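You operate a simulated robot arm through the tools that you are given. There is no shell and no other tool.

Carry out the task below with a simulated robot arm. There is one attempt and no reset: what you move stays moved.

## Task
Sort the white and pink pralines into their cells and tag the pink cell orange.
Fine: each praline goes in the cell of its own colour; the orange tag's peg fits fully in the hole by the pink cell; leave the other tags in the rack.

Only the result counts: the job must be done as asked and must still hold three seconds after the hand-in. Knocking over, shifting, dropping, spilling or breaking anything else fails it.

## Robot
A 7-joint arm with a two-finger parallel gripper, fixed in place. Base frame: the origin is on the floor under the middle of its stand, x ahead of it, y to its left, z up. Units: mm, degrees, N and s.
It reaches about 1479 mm from its shoulder. Its first joint turns from -166.0 to 166.0 degrees. Payload 4.4 kg.
Tool frame: the origin (TCP) lies between the finger pads and is the grasp point; the fingertips stand 23 mm ahead of it; z points along the fingers, y is the line along which they close. Largest opening 94 mm; finger width 38, thickness 10; the body of the gripper, 54 by 96 mm, starts 39 mm behind the TCP.
Orientation is that of the tool frame in the base frame, as [roll, pitch, yaw] about the fixed x, y, z axes, in that order (R = Rz(yaw) Ry(pitch) Rx(roll)). With the fingers straight down and closing along the base's y, the tool's x points along the base's -x, its y along +y and its z along -z.

## Interface
- The arm moves only by the tool play_rows. Its argument "series" is a list of rows, each an object (a shift or turn left out is 0, a gripper value left out holds the last) with "offset": the shift along the tool's x, y, z in mm, a list of three; "angular": the turn, a rotation vector about the tool's x, y, z in degrees, a list of three; "fingers": the opening, from 0 (shut) to 1 (fully open). In form: [{"offset": [dx, dy, dz], "angular": [wx, wy, wz], "fingers": fingers}, ...]. A call has 1 to 20 rows; each row shifts and turns the commanded pose from where the row before left it, along the tool's axes as they then stand. Each row takes 0.2 s and may step no farther than 50 mm and 8.6 degrees from the row before; otherwise, or with a gripper value out of range, the whole call is refused. A pose out of reach is approached as far as the arm can. The call stops where the force on the tool passes 40 N (or 10 N more than at its start, if that is more) or the arm is blocked; 0.2 s more then pass. The fingers move at their own pace (about 72 mm/s each) and stop on an object; they squeeze with about 22 N. The grip force told is the motor's: it shows also when the fingers shut on nothing. Time passes only in rows, and 0.2 s behind the last, so rows that do not move let the fingers close. The reply holds the time, the measured pose of the TCP, the force on the tool along the base axes, the opening and the grip force, in the units named above and with some noise, with the torque about the TCP (base axes, N m) and any sound that the robot's microphone picked up.
- Cameras (640 x 400 px; columns grow to the right, rows downward): "scene" is fixed at [48.9, -497.6, 1594.3]; the picture's right is [0.87, -0.49, 0.00], its down [-0.28, -0.50, -0.82] and it looks along [0.40, 0.72, -0.57] (base axes); focal length 321 px, centre (320, 200). "wrist" rides on the gripper at [86, 16, -74] in the tool frame; the picture's right is [-0.18, 0.98, 0.00], its down [-0.58, -0.11, -0.81] and it looks along [-0.79, -0.15, 0.59] (tool axes); focal length 243 px, centre (320, 200). There is no depth. A picture from a camera that has moved, and an enlarged one, comes with that camera's place and axes in the base frame and with its lens.
- capture(camera): a new picture of that camera. It takes no simulated time.
- inspect(camera, box): a new picture of the part [left, top, right, bottom] of that camera's present view, enlarged. It takes no simulated time.
- sign_off(): hands the job in; it is judged then, once.

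Places have to be worked out from the pictures, the camera data and where the tool is seen. Open the gripper and draw the arm clear of the work before you hand the job in, unless the task says otherwise.

The tools are called after "Call:" as name(argument=value, ...) on one line, values as JSON. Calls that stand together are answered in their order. play_rows: Moves the arm, as the interface text tells. Its arguments: {"type":"object","properties":{"series":{"type":"array","items":{"type":"object","properties":{"offset":{"type":"array","items":{"type":"number"}},"angular":{"type":"array","items":{"type":"number"}},"fingers":{"type":"number"}}}}},"required":["series"]} The other tools are called the same way: capture (camera) takes a picture; inspect (camera, box) takes an enlarged picture of a part of a camera's view; sign_off () hands the job in.

At the start:

```text
clock: 0.0
ee_pos: [501.3, 413.5, 1130.0]
tool_rot: [-179.9, 0.0, 180.0]
wrist_force: [0.3, 0.9, -0.2]
moment: [0.02, 0.02, 0.0]
finger_gap: 94.0
grip_force: 0.0
```

scene: 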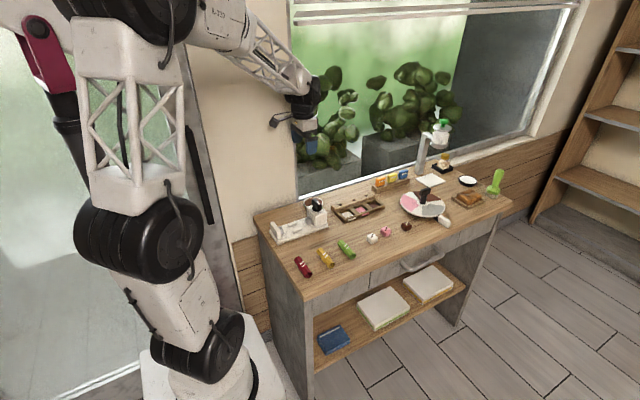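
wrist: 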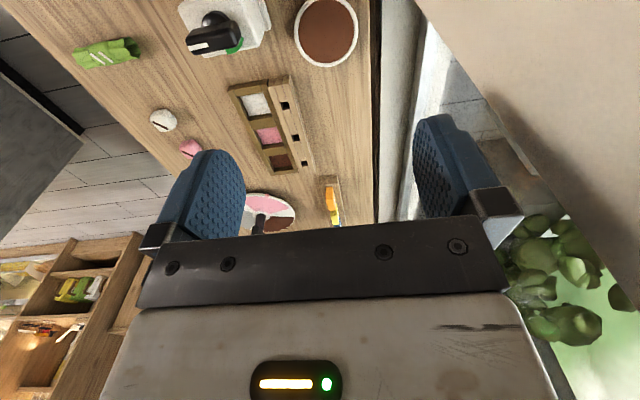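

I'll start by looking closer at the table from the scene camera.

Call:
inspect(camera="scene", box=[320, 160, 420, 222])

Call:
inspect(camera="scene", box=[340, 200, 440, 262])

Call:
inspect(camera="scene", box=[240, 130, 520, 305])

Call:
inspect(camera="wrist", box=[140, 0, 380, 230])

```text
6.40 times, centred on (370, 191) of scene
camera zoom: at [48.9, -497.6, 1594.3], right [0.87, -0.49, 0.0], down [-0.28, -0.5, -0.82], along [0.4, 0.72, -0.57], focal length 2054 px, centre (0, 258)
```

zoom: 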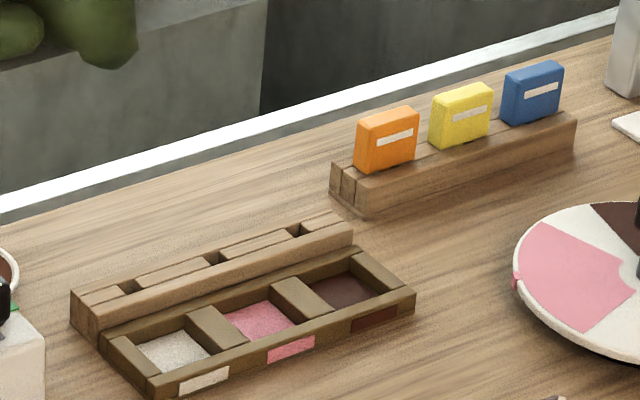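

```text
6.40 times, centred on (390, 231) of scene
camera zoom: at [48.9, -497.6, 1594.3], right [0.87, -0.49, 0.0], down [-0.28, -0.5, -0.82], along [0.4, 0.72, -0.57], focal length 2054 px, centre (-128, 2)
```

zoom: 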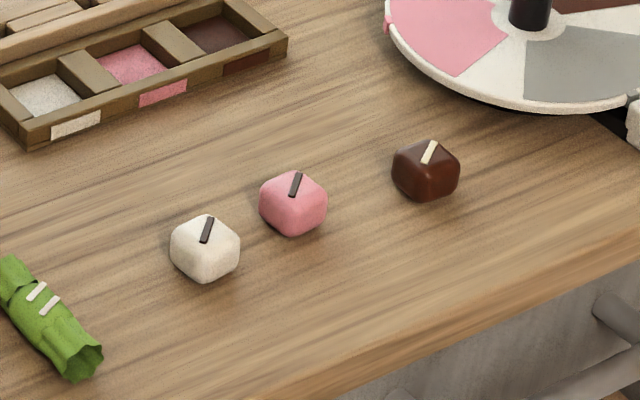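

```text
2.29 times, centred on (380, 218) of scene
camera zoom: at [48.9, -497.6, 1594.3], right [0.87, -0.49, 0.0], down [-0.28, -0.5, -0.82], along [0.4, 0.72, -0.57], focal length 734 px, centre (183, 160)
```

zoom: 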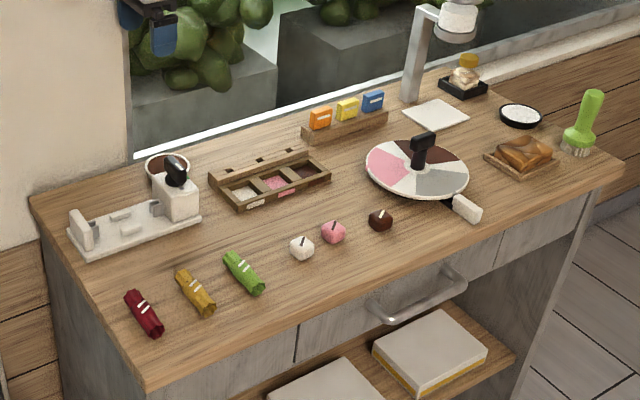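

```text
1.74 times, centred on (260, 115) of wrist
camera zoom: at [414.5, 430.4, 1205.6], right [0.18, 0.98, 0.0], down [0.58, -0.11, 0.81], along [0.79, -0.15, -0.59], focal length 422 px, centre (424, 348)
```

zoom: 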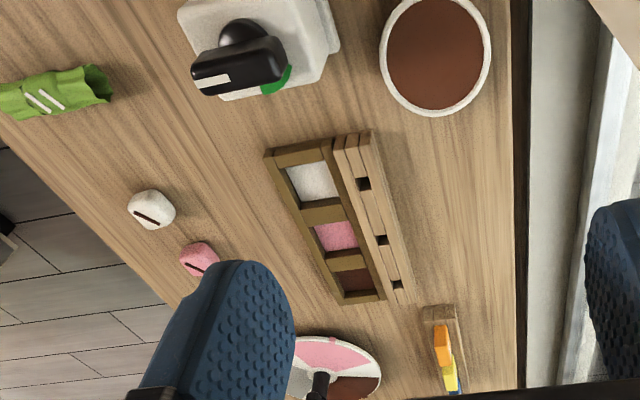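

The tray sits around x 610–730, y 290, with its holes on the strip behind it. The pralines are around (606,135) and (670,140), and the tabletop is near z 850. I'm moving to a hover over the near side of the tray so the wrist camera can look down on it.

Call:
play_rows(series=[{"offset": [-15, -28, 26]}, {"offset": [-15, -28, 26]}, {"offset": [-15, -28, 26]}, {"offset": [-15, -28, 26]}, {"offset": [0, 0, 26]}, {"offset": [0, 0, 0]}, {"offset": [0, 0, 0]}])

```text
clock: 1.6
ee_pos: [562.8, 302.0, 1001.2]
tool_rot: [-180.0, 0.0, 179.9]
wrist_force: [-0.1, 0.6, 0.0]
moment: [-0.02, -0.01, 0.01]
finger_gap: 94.2
grip_force: 0.0
```

Now at about (562, 302, 1001). I'll take the wrist views of the tray, rack and pralines, plus the scene view.

Call:
capture(camera="wrist")

Call:
inspect(camera="wrist", box=[240, 80, 440, 205])

Call:
inspect(camera="scene", box=[280, 120, 400, 195])

```text
taken
camera wrist: at [475.2, 318.4, 1076.6], right [0.18, 0.98, 0.0], down [0.58, -0.11, 0.81], along [0.79, -0.15, -0.59], focal length 243 px, centre (320, 200)
```

wrist: 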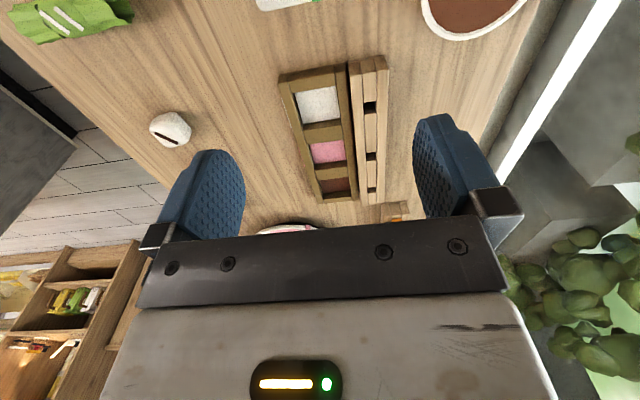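

```text
3.20 times, centred on (340, 142) of wrist
camera zoom: at [475.2, 318.4, 1076.6], right [0.18, 0.98, 0.0], down [0.58, -0.11, 0.81], along [0.79, -0.15, -0.59], focal length 776 px, centre (256, 384)
```

zoom: 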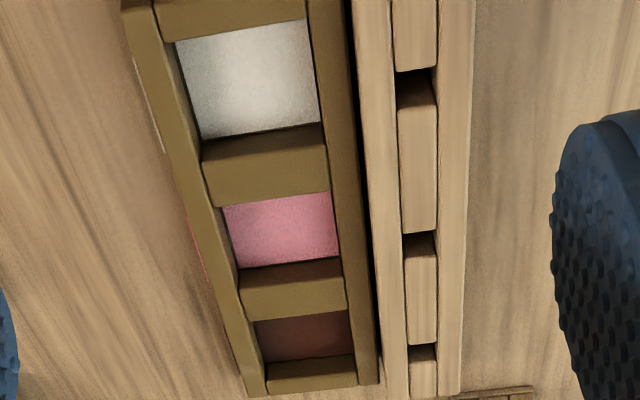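

```text
5.33 times, centred on (340, 158) of scene
camera zoom: at [48.9, -497.6, 1594.3], right [0.87, -0.49, 0.0], down [-0.28, -0.5, -0.82], along [0.4, 0.72, -0.57], focal length 1711 px, centre (213, 427)
```

zoom: 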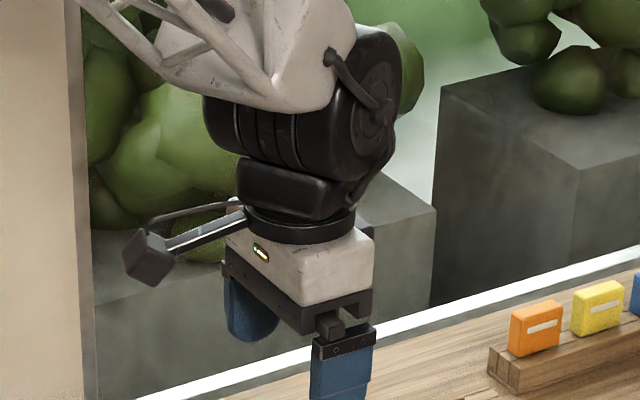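

The cells read at a floor of roughly z 861, with the white cell centre near (609.5, 291.5). I'm moving over the pralines for a closer look.

Call:
play_rows(series=[{"offset": [6, -40, 10]}, {"offset": [6, -40, 10]}, {"offset": [6, -40, 10]}, {"offset": [6, -40, 10]}, {"offset": [0, 0, 0]}, {"offset": [0, 0, 0]}])

Call:
capture(camera="wrist")

Call:
inspect(camera="wrist", box=[250, 70, 410, 170])

```text
clock: 3.0
ee_pos: [540.2, 141.7, 958.9]
tool_rot: [180.0, 0.0, -179.9]
wrist_force: [-0.4, -0.6, -1.3]
moment: [0.0, 0.01, 0.05]
finger_gap: 93.8
grip_force: 0.1
```

```text
taken
camera wrist: at [451.9, 159.3, 1035.0], right [0.18, 0.98, 0.0], down [0.58, -0.11, 0.81], along [0.79, -0.15, -0.59], focal length 243 px, centre (320, 200)
```

wrist: 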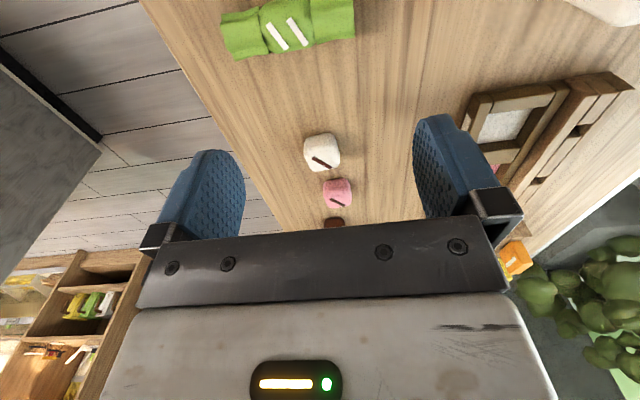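

```text
4.00 times, centred on (330, 120) of wrist
camera zoom: at [451.9, 159.3, 1035.0], right [0.18, 0.98, 0.0], down [0.58, -0.11, 0.81], along [0.79, -0.15, -0.59], focal length 970 px, centre (280, 520)
```

zoom: 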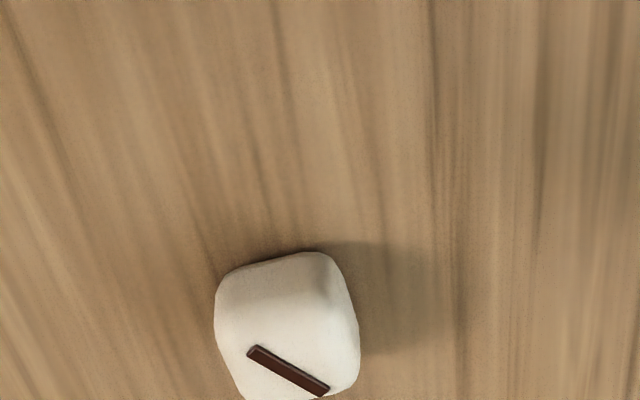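

The white praline sits about 70 mm ahead of and 11.5 mm to the right of the TCP. I'll hover right above it and look again.

Call:
play_rows(series=[{"offset": [-35, -5.5, 15]}, {"offset": [-35, -6, 20]}, {"offset": [0, 0, 0]}, {"offset": [0, 0, 0]}])

Call:
capture(camera="wrist")

Call:
inspect(camera="wrist", box=[240, 60, 400, 160])

Call:
inspect(camera="scene", box=[320, 180, 420, 242])

```text
clock: 4.0
ee_pos: [608.7, 130.4, 923.5]
tool_rot: [179.9, 0.1, 179.9]
wrist_force: [0.0, -0.7, 0.0]
moment: [0.06, 0.02, -0.01]
finger_gap: 94.2
grip_force: 0.0
```

```text
taken
camera wrist: at [520.7, 146.6, 999.2], right [0.18, 0.98, 0.0], down [0.58, -0.11, 0.81], along [0.79, -0.15, -0.59], focal length 243 px, centre (320, 200)
```

wrist: 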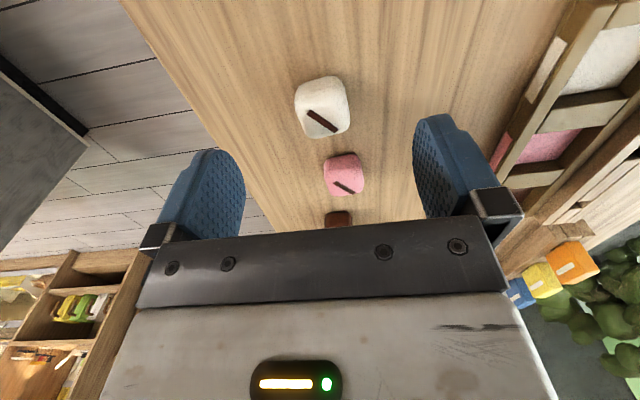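

```text
4.00 times, centred on (320, 110) of wrist
camera zoom: at [520.7, 146.6, 999.2], right [0.18, 0.98, 0.0], down [0.58, -0.11, 0.81], along [0.79, -0.15, -0.59], focal length 970 px, centre (320, 560)
```

zoom: 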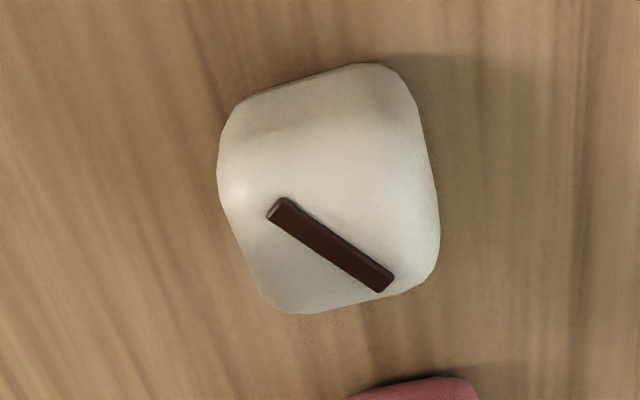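

```text
6.40 times, centred on (370, 211) of scene
camera zoom: at [48.9, -497.6, 1594.3], right [0.87, -0.49, 0.0], down [-0.28, -0.5, -0.82], along [0.4, 0.72, -0.57], focal length 2054 px, centre (0, 130)
```

zoom: 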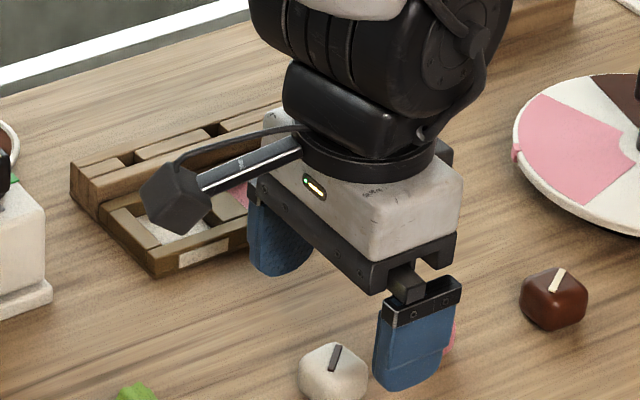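

The praline is about 1.5 mm ahead of and 1.2 mm to the left of the TCP axis. Its top is near z 876 and it's rotated about 6°. I'll align, go down so the tips reach just past its mid-height, and close.

Call:
play_rows(series=[{"offset": [-1.5, 1.2, 0], "angular": [0, 0, -6]}, {"offset": [0, 0, 15]}, {"offset": [0, 0, 15]}, {"offset": [0, 0, 12]}, {"offset": [0, 0, 0]}])

Call:
capture(camera="wrist")

Call:
inspect(camera="scene", box=[320, 195, 420, 257])

```text
clock: 5.2
ee_pos: [610.5, 132.0, 881.4]
tool_rot: [180.0, 0.0, -174.0]
wrist_force: [-0.2, 0.7, 1.2]
moment: [-0.01, 0.01, 0.01]
finger_gap: 94.1
grip_force: 0.0
```

```text
taken
camera wrist: at [521.7, 139.4, 957.7], right [0.08, 1.0, 0.0], down [0.59, -0.05, 0.81], along [0.8, -0.06, -0.59], focal length 243 px, centre (320, 200)
```

wrist: 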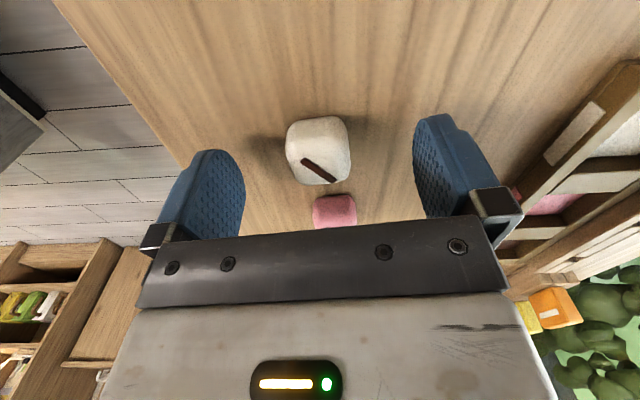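

```text
6.40 times, centred on (370, 226) of scene
camera zoom: at [48.9, -497.6, 1594.3], right [0.87, -0.49, 0.0], down [-0.28, -0.5, -0.82], along [0.4, 0.72, -0.57], focal length 2054 px, centre (0, 34)
```

zoom: 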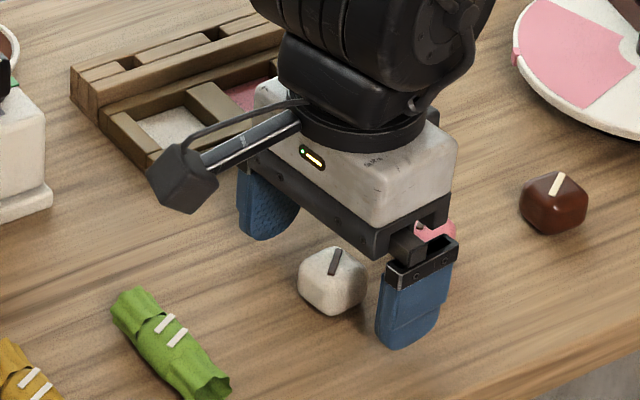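

The praline is centred between the pads, so I'll close the fingers on it.

Call:
play_rows(series=[{"fingers": 0.2}, {"fingers": 0.0}, {"fingers": 0.0}, {"fingers": 0.0}, {"fingers": 0.0}])

Call:
capture(camera="wrist")

```text
clock: 6.4
ee_pos: [610.6, 131.5, 882.4]
tool_rot: [-180.0, 0.0, -174.0]
wrist_force: [-0.1, -0.4, -0.4]
moment: [-0.02, 0.01, -0.01]
finger_gap: 29.7
grip_force: 22.0
```

```text
taken
camera wrist: at [521.7, 139.4, 957.9], right [0.08, 1.0, 0.0], down [0.59, -0.05, 0.81], along [0.8, -0.06, -0.59], focal length 243 px, centre (320, 200)
```

wrist: 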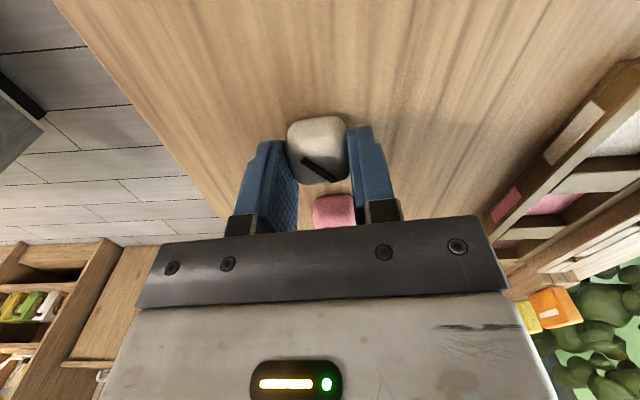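

It's gripped at 29.7 mm. I'll lift it, turn back to square, and hover short of the white cell to measure the cell unobstructed.

Call:
play_rows(series=[{"offset": [0, 0, -20]}, {"offset": [0, 0, -30]}, {"offset": [0, 0, -27], "angular": [0, 0, 6]}, {"offset": [17.2, 40.2, 0]}, {"offset": [17.2, 40.2, 0]}, {"offset": [17.2, 40.2, 0]}, {"offset": [17.2, 40.2, 0]}, {"offset": [0, 0, 0]}, {"offset": [0, 0, 0]}])

Call:
capture(camera="wrist")

Call:
inspect(camera="wrist", box=[280, 70, 440, 170])

Call:
inspect(camera="scene", box=[300, 170, 400, 232])

```text
clock: 8.4
ee_pos: [539.9, 290.7, 962.5]
tool_rot: [180.0, 0.0, -180.0]
wrist_force: [0.6, -0.5, -0.7]
moment: [-0.02, 0.02, -0.01]
finger_gap: 29.7
grip_force: 22.2
```

```text
taken
camera wrist: at [453.0, 307.5, 1037.7], right [0.18, 0.98, 0.0], down [0.58, -0.11, 0.81], along [0.79, -0.15, -0.59], focal length 243 px, centre (320, 200)
```

wrist: 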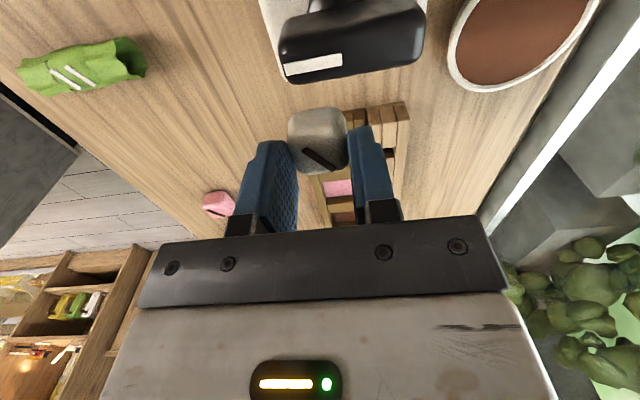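

```text
4.00 times, centred on (360, 120) of wrist
camera zoom: at [453.0, 307.5, 1037.7], right [0.18, 0.98, 0.0], down [0.58, -0.11, 0.81], along [0.79, -0.15, -0.59], focal length 970 px, centre (160, 520)
```

zoom: 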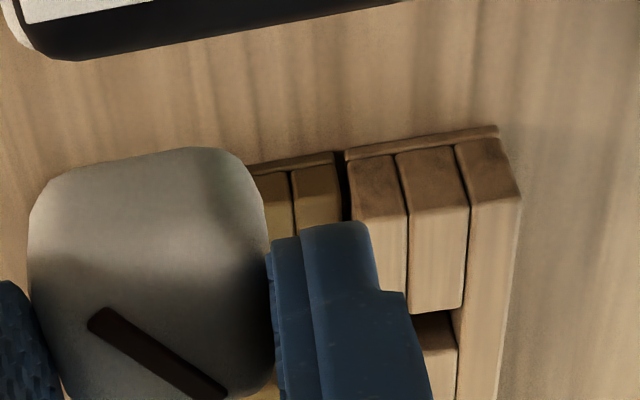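

```text
6.40 times, centred on (350, 201) of scene
camera zoom: at [48.9, -497.6, 1594.3], right [0.87, -0.49, 0.0], down [-0.28, -0.5, -0.82], along [0.4, 0.72, -0.57], focal length 2054 px, centre (128, 194)
```

zoom: 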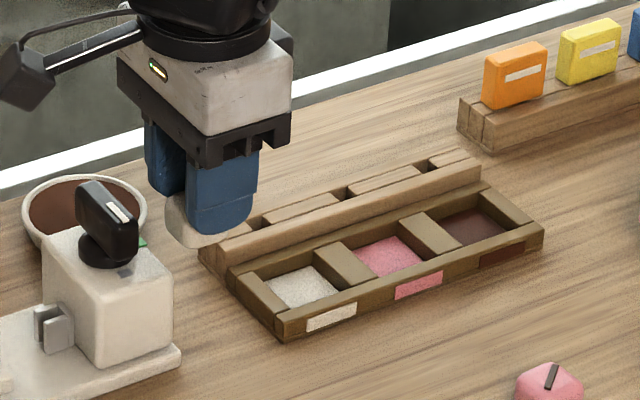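

The praline blocks the cell from here. The camera bracket would also come near the white device's handle if I lowered it in this orientation. I'll back off toward the front of the table and turn 90° so the camera rides on the front side.

Call:
play_rows(series=[{"offset": [-34.5, -35, -10]}, {"offset": [-34.5, -35, -10]}, {"angular": [0, 0, -8.2]}, {"angular": [0, 0, -8.2]}, {"angular": [0, 0, -8.2]}, {"angular": [0, 0, -8.2]}, {"angular": [0, 0, -8.2]}, {"angular": [0, 0, -8.2]}, {"angular": [0, 0, -8.2]}, {"angular": [0, 0, -8.2]}, {"angular": [0, 0, -8.2]}, {"angular": [0, 0, -8.2]}, {"angular": [0, 0, -8.0]}, {"offset": [0, 0, 0]}, {"offset": [0, 0, 0]}])

Call:
capture(camera="wrist")

Call:
capture(camera="scene")

```text
refused: row 1 steps farther than a row can; nothing moved
```

```text
taken
camera wrist: at [453.0, 307.5, 1037.7], right [0.18, 0.98, 0.0], down [0.58, -0.11, 0.81], along [0.79, -0.15, -0.59], focal length 243 px, centre (320, 200)
```

wrist: 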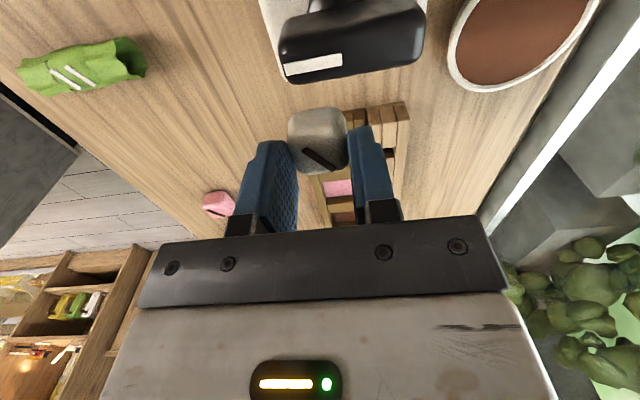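

```text
taken
```

scene: 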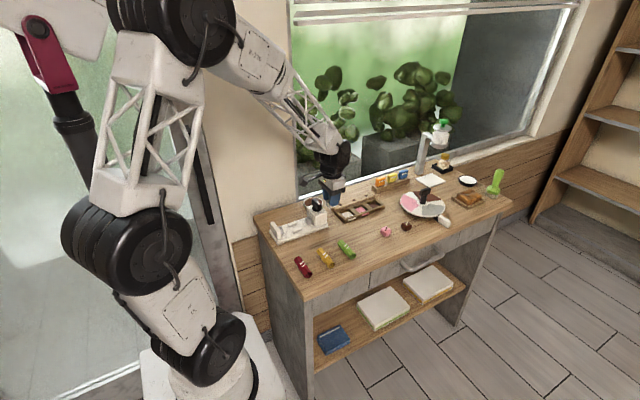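

The first step came out slightly over the limit, so I'll send the same path again in smaller steps.

Call:
play_rows(series=[{"offset": [-23, -23, -7]}, {"offset": [-23, -23, -7]}, {"offset": [-23, -24, -6]}, {"angular": [0, 0, -8.2]}, {"angular": [0, 0, -8.2]}, {"angular": [0, 0, -8.2]}, {"angular": [0, 0, -8.2]}, {"angular": [0, 0, -8.2]}, {"angular": [0, 0, -8.2]}, {"angular": [0, 0, -8.2]}, {"angular": [0, 0, -8.2]}, {"angular": [0, 0, -8.2]}, {"angular": [0, 0, -8.2]}, {"angular": [0, 0, -8.0]}, {"offset": [0, 0, 0]}, {"offset": [0, 0, 0]}])

Call:
capture(camera="wrist")

Call:
capture(camera="scene")

```text
clock: 11.8
ee_pos: [610.2, 222.5, 980.6]
tool_rot: [180.0, 0.0, -90.0]
wrist_force: [-0.2, -0.2, -1.2]
moment: [0.0, 0.01, 0.01]
finger_gap: 29.9
grip_force: 22.3
```

```text
taken
camera wrist: at [592.9, 136.2, 1055.6], right [-0.98, 0.18, 0.0], down [0.11, 0.58, 0.81], along [0.15, 0.79, -0.59], focal length 243 px, centre (320, 200)
```

wrist: 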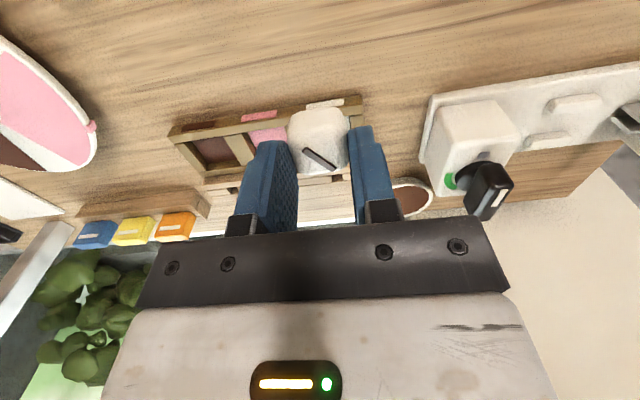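

```text
taken
```

scene: 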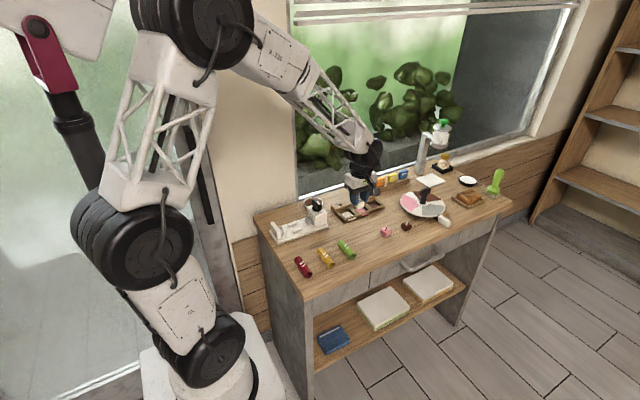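

The rotation worked. I'm moving to directly above the white cell at the same height.

Call:
play_rows(series=[{"offset": [-35, 0, 0]}, {"offset": [-34, 0, 0]}, {"offset": [0, 0, 0]}, {"offset": [0, 0, 0]}])

Call:
capture(camera="wrist")

Call:
inspect(camera="wrist", box=[220, 20, 380, 120])

Call:
inspect(camera="scene", box=[320, 175, 400, 225])

```text
clock: 12.8
ee_pos: [609.7, 292.5, 980.6]
tool_rot: [180.0, 0.0, -90.1]
wrist_force: [-0.9, -0.4, -0.2]
moment: [0.0, 0.04, 0.02]
finger_gap: 29.7
grip_force: 21.4
```

```text
taken
camera wrist: at [592.4, 206.8, 1055.7], right [-0.98, 0.18, 0.0], down [0.11, 0.58, 0.81], along [0.15, 0.79, -0.59], focal length 243 px, centre (320, 200)
```

wrist: 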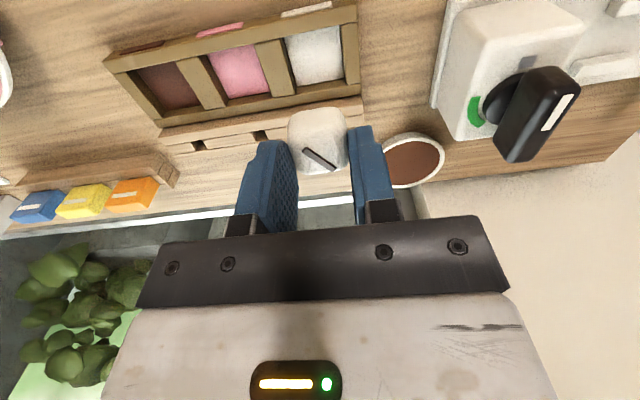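

```text
4.00 times, centred on (300, 70) of wrist
camera zoom: at [592.4, 206.8, 1055.7], right [-0.98, 0.18, 0.0], down [0.11, 0.58, 0.81], along [0.15, 0.79, -0.59], focal length 970 px, centre (400, 720)
```

zoom: 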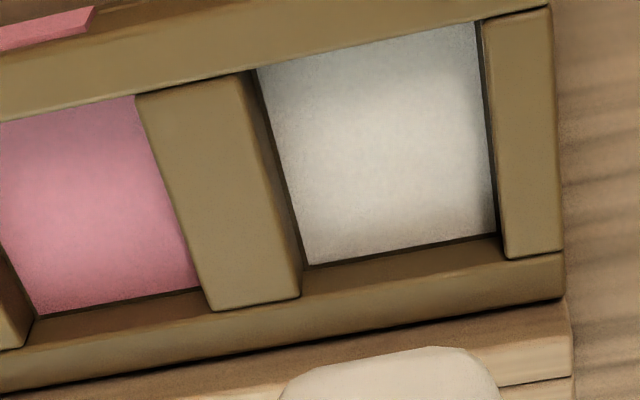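

```text
8.00 times, centred on (360, 200) of scene
camera zoom: at [48.9, -497.6, 1594.3], right [0.87, -0.49, 0.0], down [-0.28, -0.5, -0.82], along [0.4, 0.72, -0.57], focal length 2567 px, centre (0, 200)
```

zoom: 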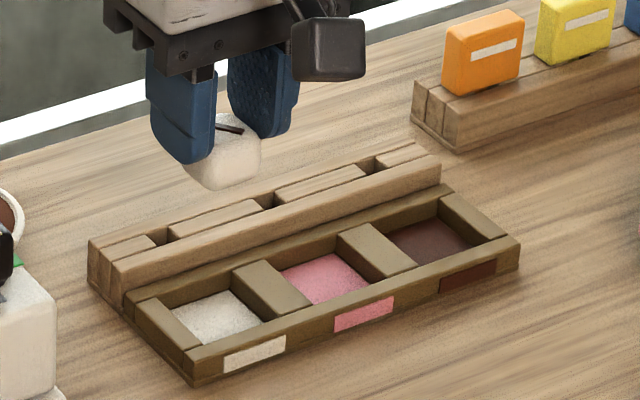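

The cell centre works out about 2.7 mm in +x and 4.2 mm in −y from the TCP, and the cell is about 10 mm deep. The praline slid about 5 mm lower in the grip during the lift but is stable now. I'll correct laterally and go partway down for another check.

Call:
play_rows(series=[{"offset": [2.5, -2.7, 15]}, {"offset": [0, 0, 20]}, {"offset": [0, 0, 20]}, {"offset": [0, 0, 0]}, {"offset": [0, 0, 0]}])

Call:
inspect(camera="wrist", box=[200, 20, 440, 170])

Call:
inspect(camera="scene", box=[320, 175, 400, 225])

```text
clock: 14.0
ee_pos: [612.5, 287.2, 925.9]
tool_rot: [-180.0, 0.0, -90.1]
wrist_force: [-0.3, -0.2, 0.4]
moment: [0.0, 0.03, 0.02]
finger_gap: 29.7
grip_force: 22.5
```

```text
2.67 times, centred on (320, 95) of wrist
camera zoom: at [594.7, 202.3, 1000.2], right [-0.98, 0.18, 0.0], down [0.11, 0.58, 0.81], along [0.15, 0.79, -0.59], focal length 647 px, centre (320, 480)
```

zoom: 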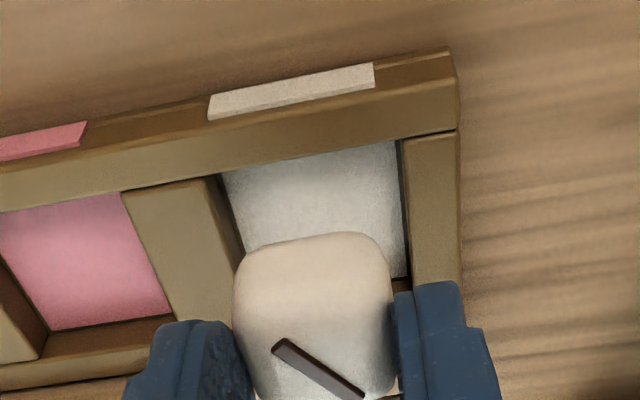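

```text
8.00 times, centred on (360, 200) of scene
camera zoom: at [48.9, -497.6, 1594.3], right [0.87, -0.49, 0.0], down [-0.28, -0.5, -0.82], along [0.4, 0.72, -0.57], focal length 2567 px, centre (0, 200)
```

zoom: 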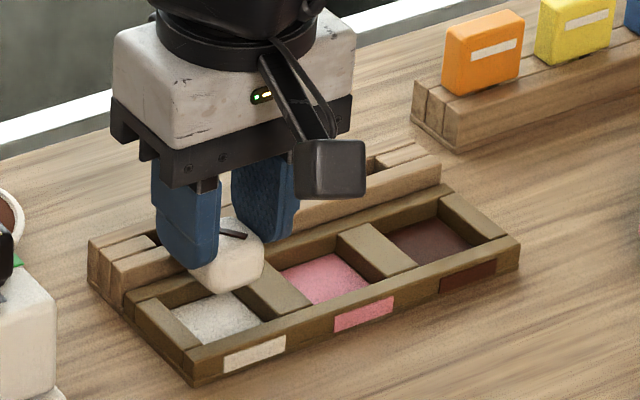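

Lateral alignment looks right: the praline is over the white cell, with even margins in x. I'll lower to just above the floor, then creep down while watching the force.

Call:
play_rows(series=[{"offset": [0, 0, 10]}, {"offset": [0, 0, 10]}, {"offset": [0, 0, 1]}, {"offset": [0, 0, 1]}, {"offset": [0, 0, 0]}])

Call:
inspect(camera="wrist", box=[200, 20, 440, 170])

Call:
inspect(camera="scene", box=[320, 180, 384, 220])

```text
clock: 15.2
ee_pos: [611.8, 288.3, 904.5]
tool_rot: [180.0, 0.0, -90.0]
wrist_force: [0.2, -0.7, -0.3]
moment: [-0.01, 0.02, 0.0]
finger_gap: 29.6
grip_force: 21.5
```

```text
2.67 times, centred on (320, 95) of wrist
camera zoom: at [594.8, 202.7, 979.2], right [-0.98, 0.18, 0.0], down [0.11, 0.58, 0.81], along [0.15, 0.79, -0.59], focal length 647 px, centre (320, 480)
```

zoom: 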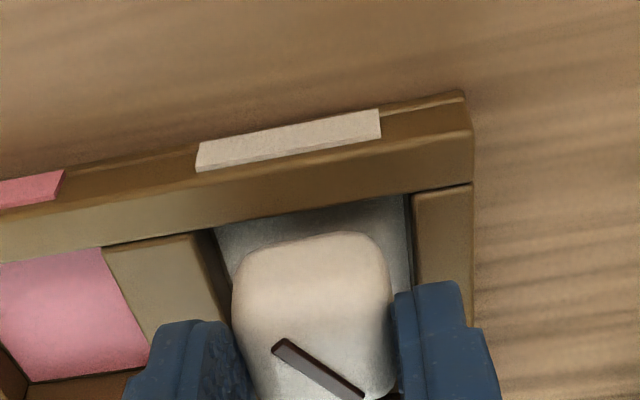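

```text
10.00 times, centred on (352, 200) of scene
camera zoom: at [48.9, -497.6, 1594.3], right [0.87, -0.49, 0.0], down [-0.28, -0.5, -0.82], along [0.4, 0.72, -0.57], focal length 3209 px, centre (0, 200)
```

zoom: 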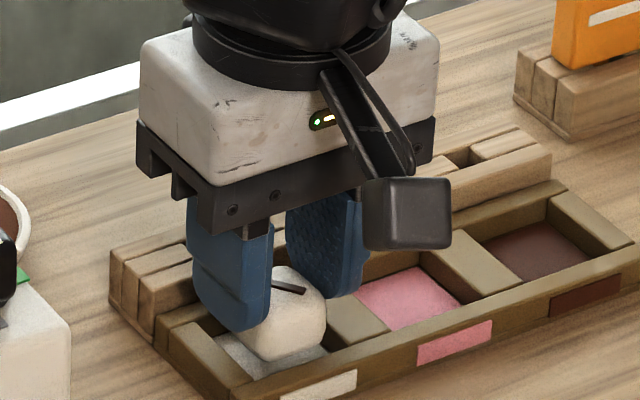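

No contact yet, and the praline is inside the cell opening with its bottom just above the floor. I'll creep down 1 mm at a time.

Call:
play_rows(series=[{"offset": [0, 0, 1]}, {"offset": [0, 0, 1]}, {"offset": [0, 0, 0]}])

Call:
inspect(camera="scene", box=[330, 190, 370, 215])

```text
clock: 16.0
ee_pos: [612.2, 288.8, 901.8]
tool_rot: [-180.0, 0.0, -90.0]
wrist_force: [1.0, -0.1, 0.2]
moment: [-0.02, 0.02, -0.03]
finger_gap: 29.6
grip_force: 21.8
```

```text
16.00 times, centred on (350, 202) of scene
camera zoom: at [48.9, -497.6, 1594.3], right [0.87, -0.49, 0.0], down [-0.28, -0.5, -0.82], along [0.4, 0.72, -0.57], focal length 5134 px, centre (-160, 160)
```

zoom: 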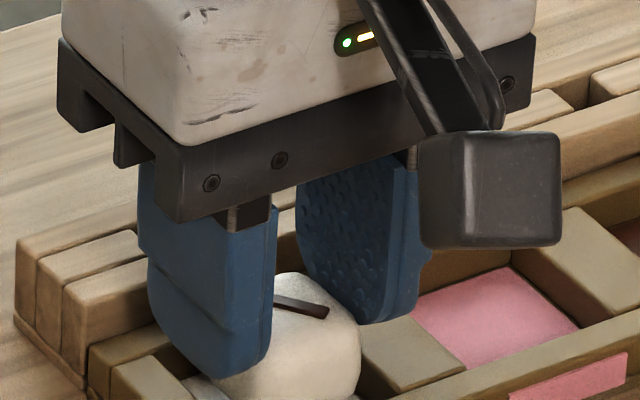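

Still no contact at commanded z ≈ 901, so I'm continuing in 1 mm steps.

Call:
play_rows(series=[{"offset": [0, 0, 1]}, {"offset": [0, 0, 1]}, {"offset": [0, 0, 0]}])

```text
clock: 16.8
ee_pos: [612.9, 287.3, 899.8]
tool_rot: [-180.0, -0.1, -90.1]
wrist_force: [0.8, 0.4, -0.9]
moment: [0.04, -0.01, 0.01]
finger_gap: 30.0
grip_force: 22.3
```

Call:
play_rows(series=[{"offset": [0, 0, 1]}, {"offset": [0, 0, 1]}, {"offset": [0, 0, 0]}])

Call:
inspect(camera="wrist", box=[240, 60, 400, 160])

Call:
inspect(camera="scene", box=[330, 195, 370, 220])

```text
clock: 17.6
ee_pos: [613.0, 289.1, 898.0]
tool_rot: [179.9, 0.0, -90.0]
wrist_force: [-0.1, 0.5, -0.3]
moment: [0.01, -0.01, -0.01]
finger_gap: 29.7
grip_force: 22.1
```

```text
4.00 times, centred on (320, 110) of wrist
camera zoom: at [595.6, 203.1, 972.5], right [-0.98, 0.18, 0.0], down [0.11, 0.58, 0.81], along [0.15, 0.79, -0.59], focal length 970 px, centre (320, 560)
```

zoom: 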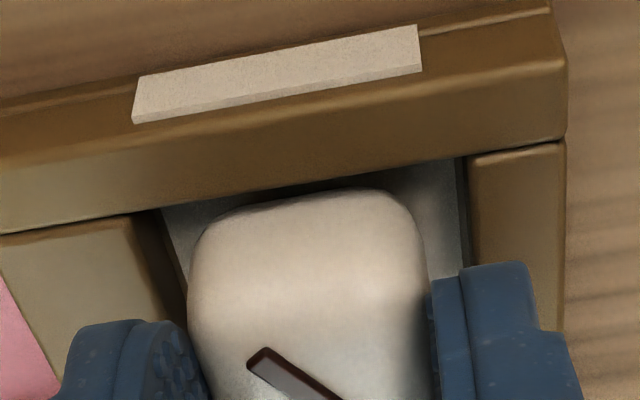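

```text
16.00 times, centred on (350, 208) of scene
camera zoom: at [48.9, -497.6, 1594.3], right [0.87, -0.49, 0.0], down [-0.28, -0.5, -0.82], along [0.4, 0.72, -0.57], focal length 5134 px, centre (-160, 80)
```

zoom: 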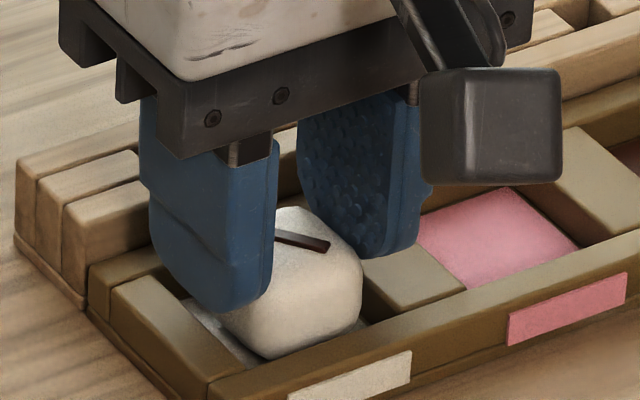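

The praline is well placed inside the cell with no contact force yet. I'll take a couple more 1 mm steps and check the reading.

Call:
play_rows(series=[{"offset": [0, 0, 1]}, {"offset": [0, 0, 0]}])

Call:
inspect(camera="wrist", box=[240, 60, 400, 160])

Call:
inspect(camera="scene", box=[335, 200, 359, 215])

```text
clock: 18.2
ee_pos: [613.3, 287.4, 897.0]
tool_rot: [-180.0, 0.1, -90.0]
wrist_force: [0.7, 1.1, 0.0]
moment: [-0.02, -0.05, -0.02]
finger_gap: 29.7
grip_force: 22.0
```

```text
4.00 times, centred on (320, 110) of wrist
camera zoom: at [596.2, 202.7, 971.6], right [-0.98, 0.18, 0.0], down [0.11, 0.58, 0.81], along [0.15, 0.79, -0.59], focal length 970 px, centre (320, 560)
```

zoom: 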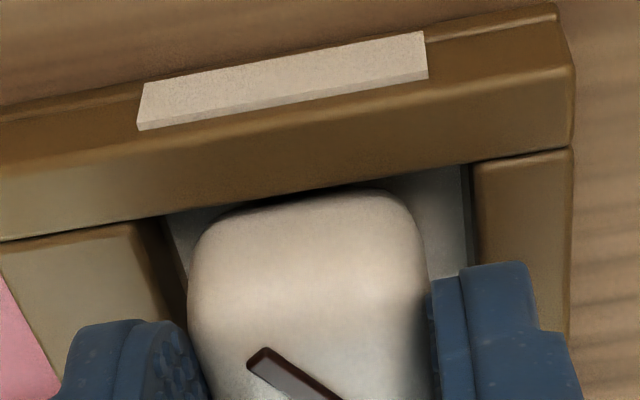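

```text
16.00 times, centred on (347, 208) of scene
camera zoom: at [48.9, -497.6, 1594.3], right [0.87, -0.49, 0.0], down [-0.28, -0.5, -0.82], along [0.4, 0.72, -0.57], focal length 5134 px, centre (-112, 80)
```

zoom: 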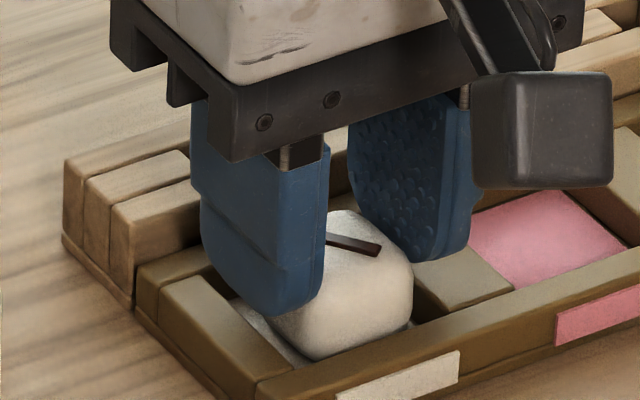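

The gripper drifted about 1 mm in +x, so I'll correct that, go down 1 mm more, and release gently with a small opening.

Call:
play_rows(series=[{"offset": [0, 1.2, 0]}, {"offset": [0, 0, 1]}, {"offset": [0, 0, 0]}])

Call:
inspect(camera="wrist", box=[240, 60, 400, 160])

```text
clock: 19.0
ee_pos: [610.9, 288.6, 894.7]
tool_rot: [180.0, 0.0, -90.0]
wrist_force: [0.8, -0.3, 0.2]
moment: [-0.01, 0.0, 0.0]
finger_gap: 29.8
grip_force: 21.2
```

```text
4.00 times, centred on (320, 110) of wrist
camera zoom: at [594.0, 202.4, 970.3], right [-0.98, 0.18, 0.0], down [0.11, 0.58, 0.81], along [0.15, 0.79, -0.59], focal length 970 px, centre (320, 560)
```

zoom: 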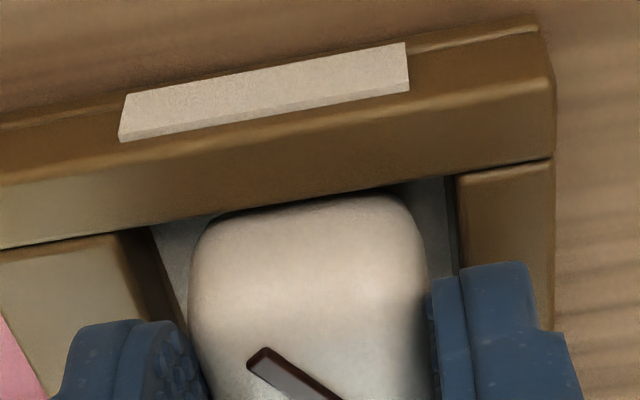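

The praline is now well centred. Triangulating again puts the wall tops nearer z 864, so the fingertips at about 872 still have room. I'll keep creeping down.

Call:
play_rows(series=[{"offset": [0, 0, 1]}, {"offset": [0, 0, 1]}, {"offset": [0, 0, 0]}])

Call:
inspect(camera="wrist", box=[240, 60, 400, 160])

Call:
inspect(camera="scene", box=[335, 195, 367, 215])

```text
clock: 19.8
ee_pos: [612.3, 287.2, 893.7]
tool_rot: [-179.8, 0.0, -90.0]
wrist_force: [1.7, -1.2, 17.9]
moment: [0.11, 0.04, 0.0]
finger_gap: 29.6
grip_force: 22.1
```

```text
4.00 times, centred on (320, 110) of wrist
camera zoom: at [594.3, 202.6, 969.2], right [-0.98, 0.18, 0.0], down [0.11, 0.58, 0.81], along [0.15, 0.79, -0.59], focal length 970 px, centre (320, 560)
```

zoom: 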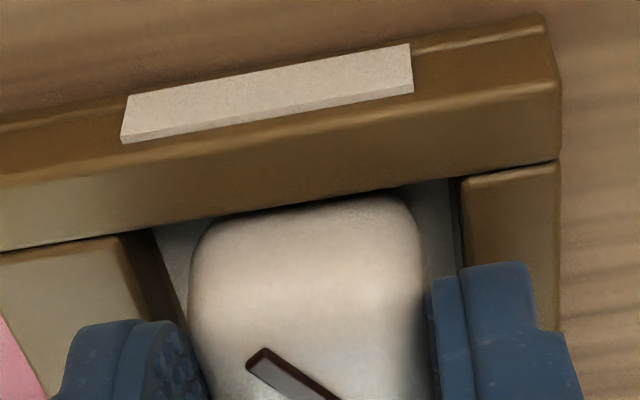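

```text
16.00 times, centred on (351, 205) of scene
camera zoom: at [48.9, -497.6, 1594.3], right [0.87, -0.49, 0.0], down [-0.28, -0.5, -0.82], along [0.4, 0.72, -0.57], focal length 5134 px, centre (-176, 120)
```

zoom: 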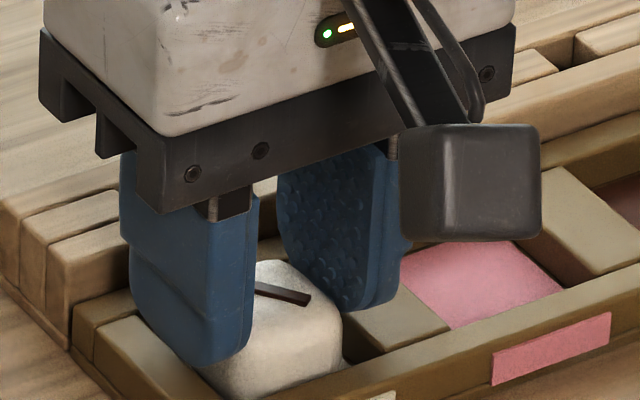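

Contact reads 17.9 N, so the praline is on the cell floor. I'll back off 1 mm, open slightly to release, and lift straight up.

Call:
play_rows(series=[{"offset": [0, 0, -1]}, {"fingers": 0.42}, {"fingers": 0.42}, {"offset": [0, 0, 0]}])

Call:
inspect(camera="wrist", box=[200, 40, 440, 190])

```text
clock: 20.8
ee_pos: [612.0, 288.6, 894.3]
tool_rot: [-180.0, 0.1, -89.9]
wrist_force: [-0.4, -0.1, -0.3]
moment: [-0.04, -0.01, 0.02]
finger_gap: 39.4
grip_force: 0.2
```

```text
2.67 times, centred on (320, 115) of wrist
camera zoom: at [594.0, 202.6, 969.7], right [-0.98, 0.18, 0.0], down [0.11, 0.58, 0.81], along [0.15, 0.79, -0.59], focal length 647 px, centre (320, 427)
```

zoom: 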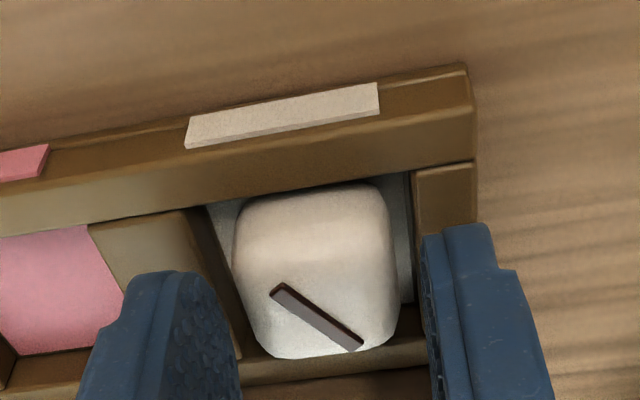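

The white praline sits free in its cell. I'm lifting and moving over to the pink praline at about (672, 138).

Call:
play_rows(series=[{"offset": [0, 0, -20]}, {"offset": [0, 0, -30]}, {"offset": [0, 0, -26]}, {"offset": [37.5, -15.4, 0], "fingers": 1.0}, {"offset": [37.5, -15.4, 0]}, {"offset": [37.5, -15.4, 0]}, {"offset": [37.5, -15.3, 0]}, {"offset": [0, 0, 25]}, {"offset": [0, 0, 20]}, {"offset": [0, 0, 0]}, {"offset": [0, 0, 0]}])

Call:
capture(camera="wrist")

Call:
inspect(camera="wrist", box=[240, 60, 400, 160])

Call:
inspect(camera="scene", box=[320, 180, 420, 242])

```text
clock: 23.2
ee_pos: [676.5, 136.8, 925.6]
tool_rot: [-179.9, -0.1, -90.0]
wrist_force: [0.0, 0.5, 0.1]
moment: [-0.01, -0.01, 0.0]
finger_gap: 94.0
grip_force: 0.1
```

```text
taken
camera wrist: at [657.6, 52.4, 1000.5], right [-0.98, 0.18, 0.0], down [0.11, 0.58, 0.81], along [0.15, 0.79, -0.59], focal length 243 px, centre (320, 200)
```

wrist: 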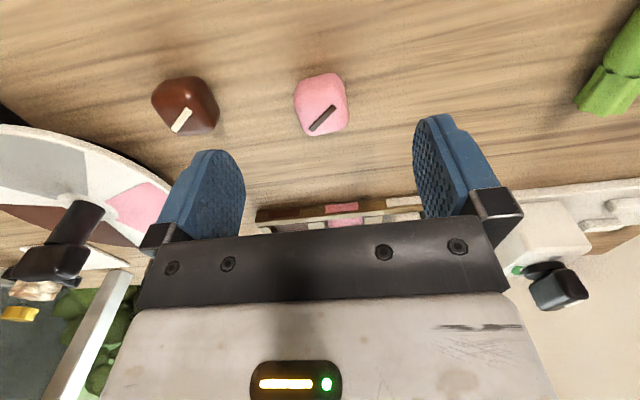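

```text
4.00 times, centred on (320, 110) of wrist
camera zoom: at [657.6, 52.4, 1000.5], right [-0.98, 0.18, 0.0], down [0.11, 0.58, 0.81], along [0.15, 0.79, -0.59], focal length 970 px, centre (320, 560)
```

zoom: 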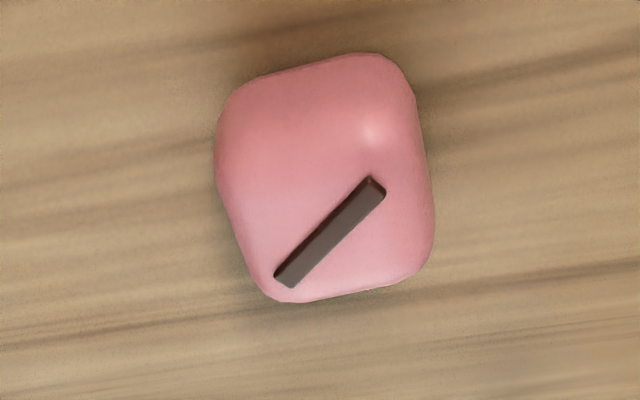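

```text
6.40 times, centred on (370, 211) of scene
camera zoom: at [48.9, -497.6, 1594.3], right [0.87, -0.49, 0.0], down [-0.28, -0.5, -0.82], along [0.4, 0.72, -0.57], focal length 2054 px, centre (0, 130)
```

zoom: 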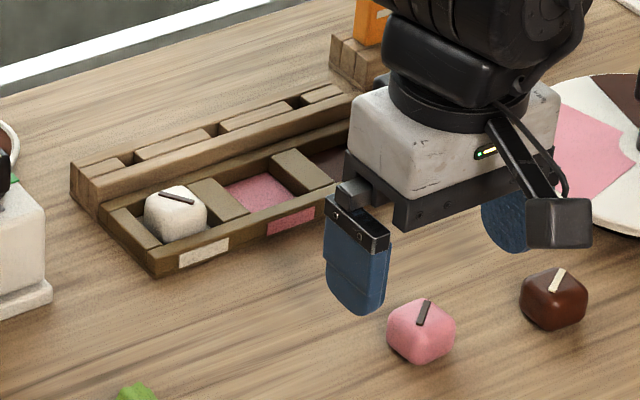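

White is nicely seated in its cell. The pink praline is about 1.9 mm nearer the camera and 0.8 mm toward −x of the axis. I'll narrow the opening to stay clear of the dark praline, correct, descend and close.

Call:
play_rows(series=[{"offset": [1.9, 0.8, 0], "fingers": 0.62}, {"offset": [0, 0, 15]}, {"offset": [0, 0, 15]}, {"offset": [0, 0, 13]}, {"offset": [0, 0, 0]}])

Call:
capture(camera="wrist")

Call:
inspect(camera="scene", box=[360, 205, 424, 245])

```text
clock: 24.4
ee_pos: [673.4, 135.7, 882.6]
tool_rot: [-179.9, -0.1, -90.0]
wrist_force: [-0.3, -0.2, -0.2]
moment: [-0.01, 0.02, 0.0]
finger_gap: 58.5
grip_force: 0.0
```

```text
taken
camera wrist: at [655.1, 50.2, 958.1], right [-0.98, 0.18, 0.0], down [0.11, 0.58, 0.81], along [0.15, 0.79, -0.59], focal length 243 px, centre (320, 200)
```

wrist: 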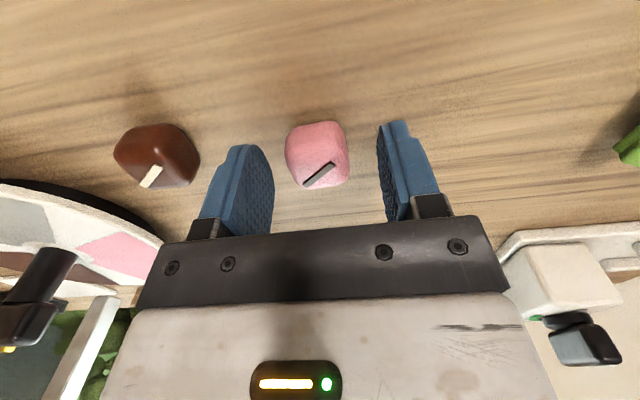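

```text
10.00 times, centred on (392, 225) of scene
camera zoom: at [48.9, -497.6, 1594.3], right [0.87, -0.49, 0.0], down [-0.28, -0.5, -0.82], along [0.4, 0.72, -0.57], focal length 3209 px, centre (-400, -50)
```

zoom: 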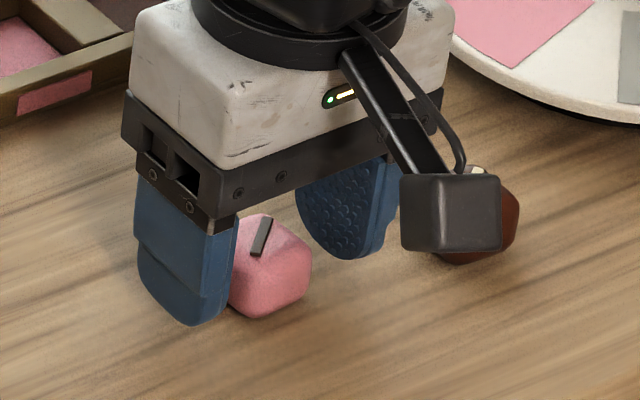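

The pink praline is centred between the pads and the dark one is clear, so I'll close.

Call:
play_rows(series=[{"fingers": 0.1}, {"fingers": 0.0}, {"fingers": 0.0}, {"fingers": 0.0}])

Call:
capture(camera="wrist")

```text
clock: 25.4
ee_pos: [672.6, 136.4, 883.0]
tool_rot: [179.9, 0.0, -90.0]
wrist_force: [-0.1, 0.3, 0.0]
moment: [-0.01, 0.01, 0.01]
finger_gap: 29.9
grip_force: 22.1
```

```text
taken
camera wrist: at [655.0, 50.2, 958.2], right [-0.98, 0.18, 0.0], down [0.11, 0.58, 0.81], along [0.15, 0.79, -0.59], focal length 243 px, centre (320, 200)
```

wrist: 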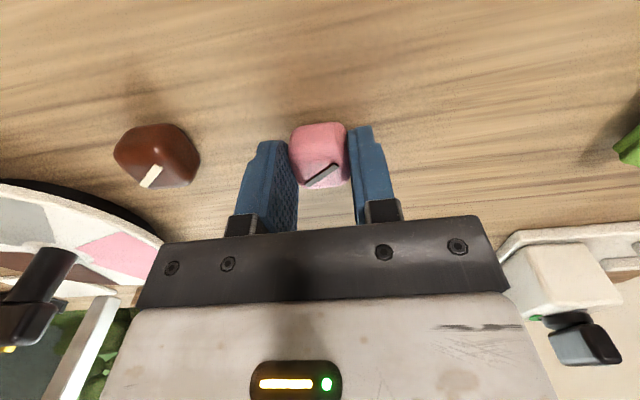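

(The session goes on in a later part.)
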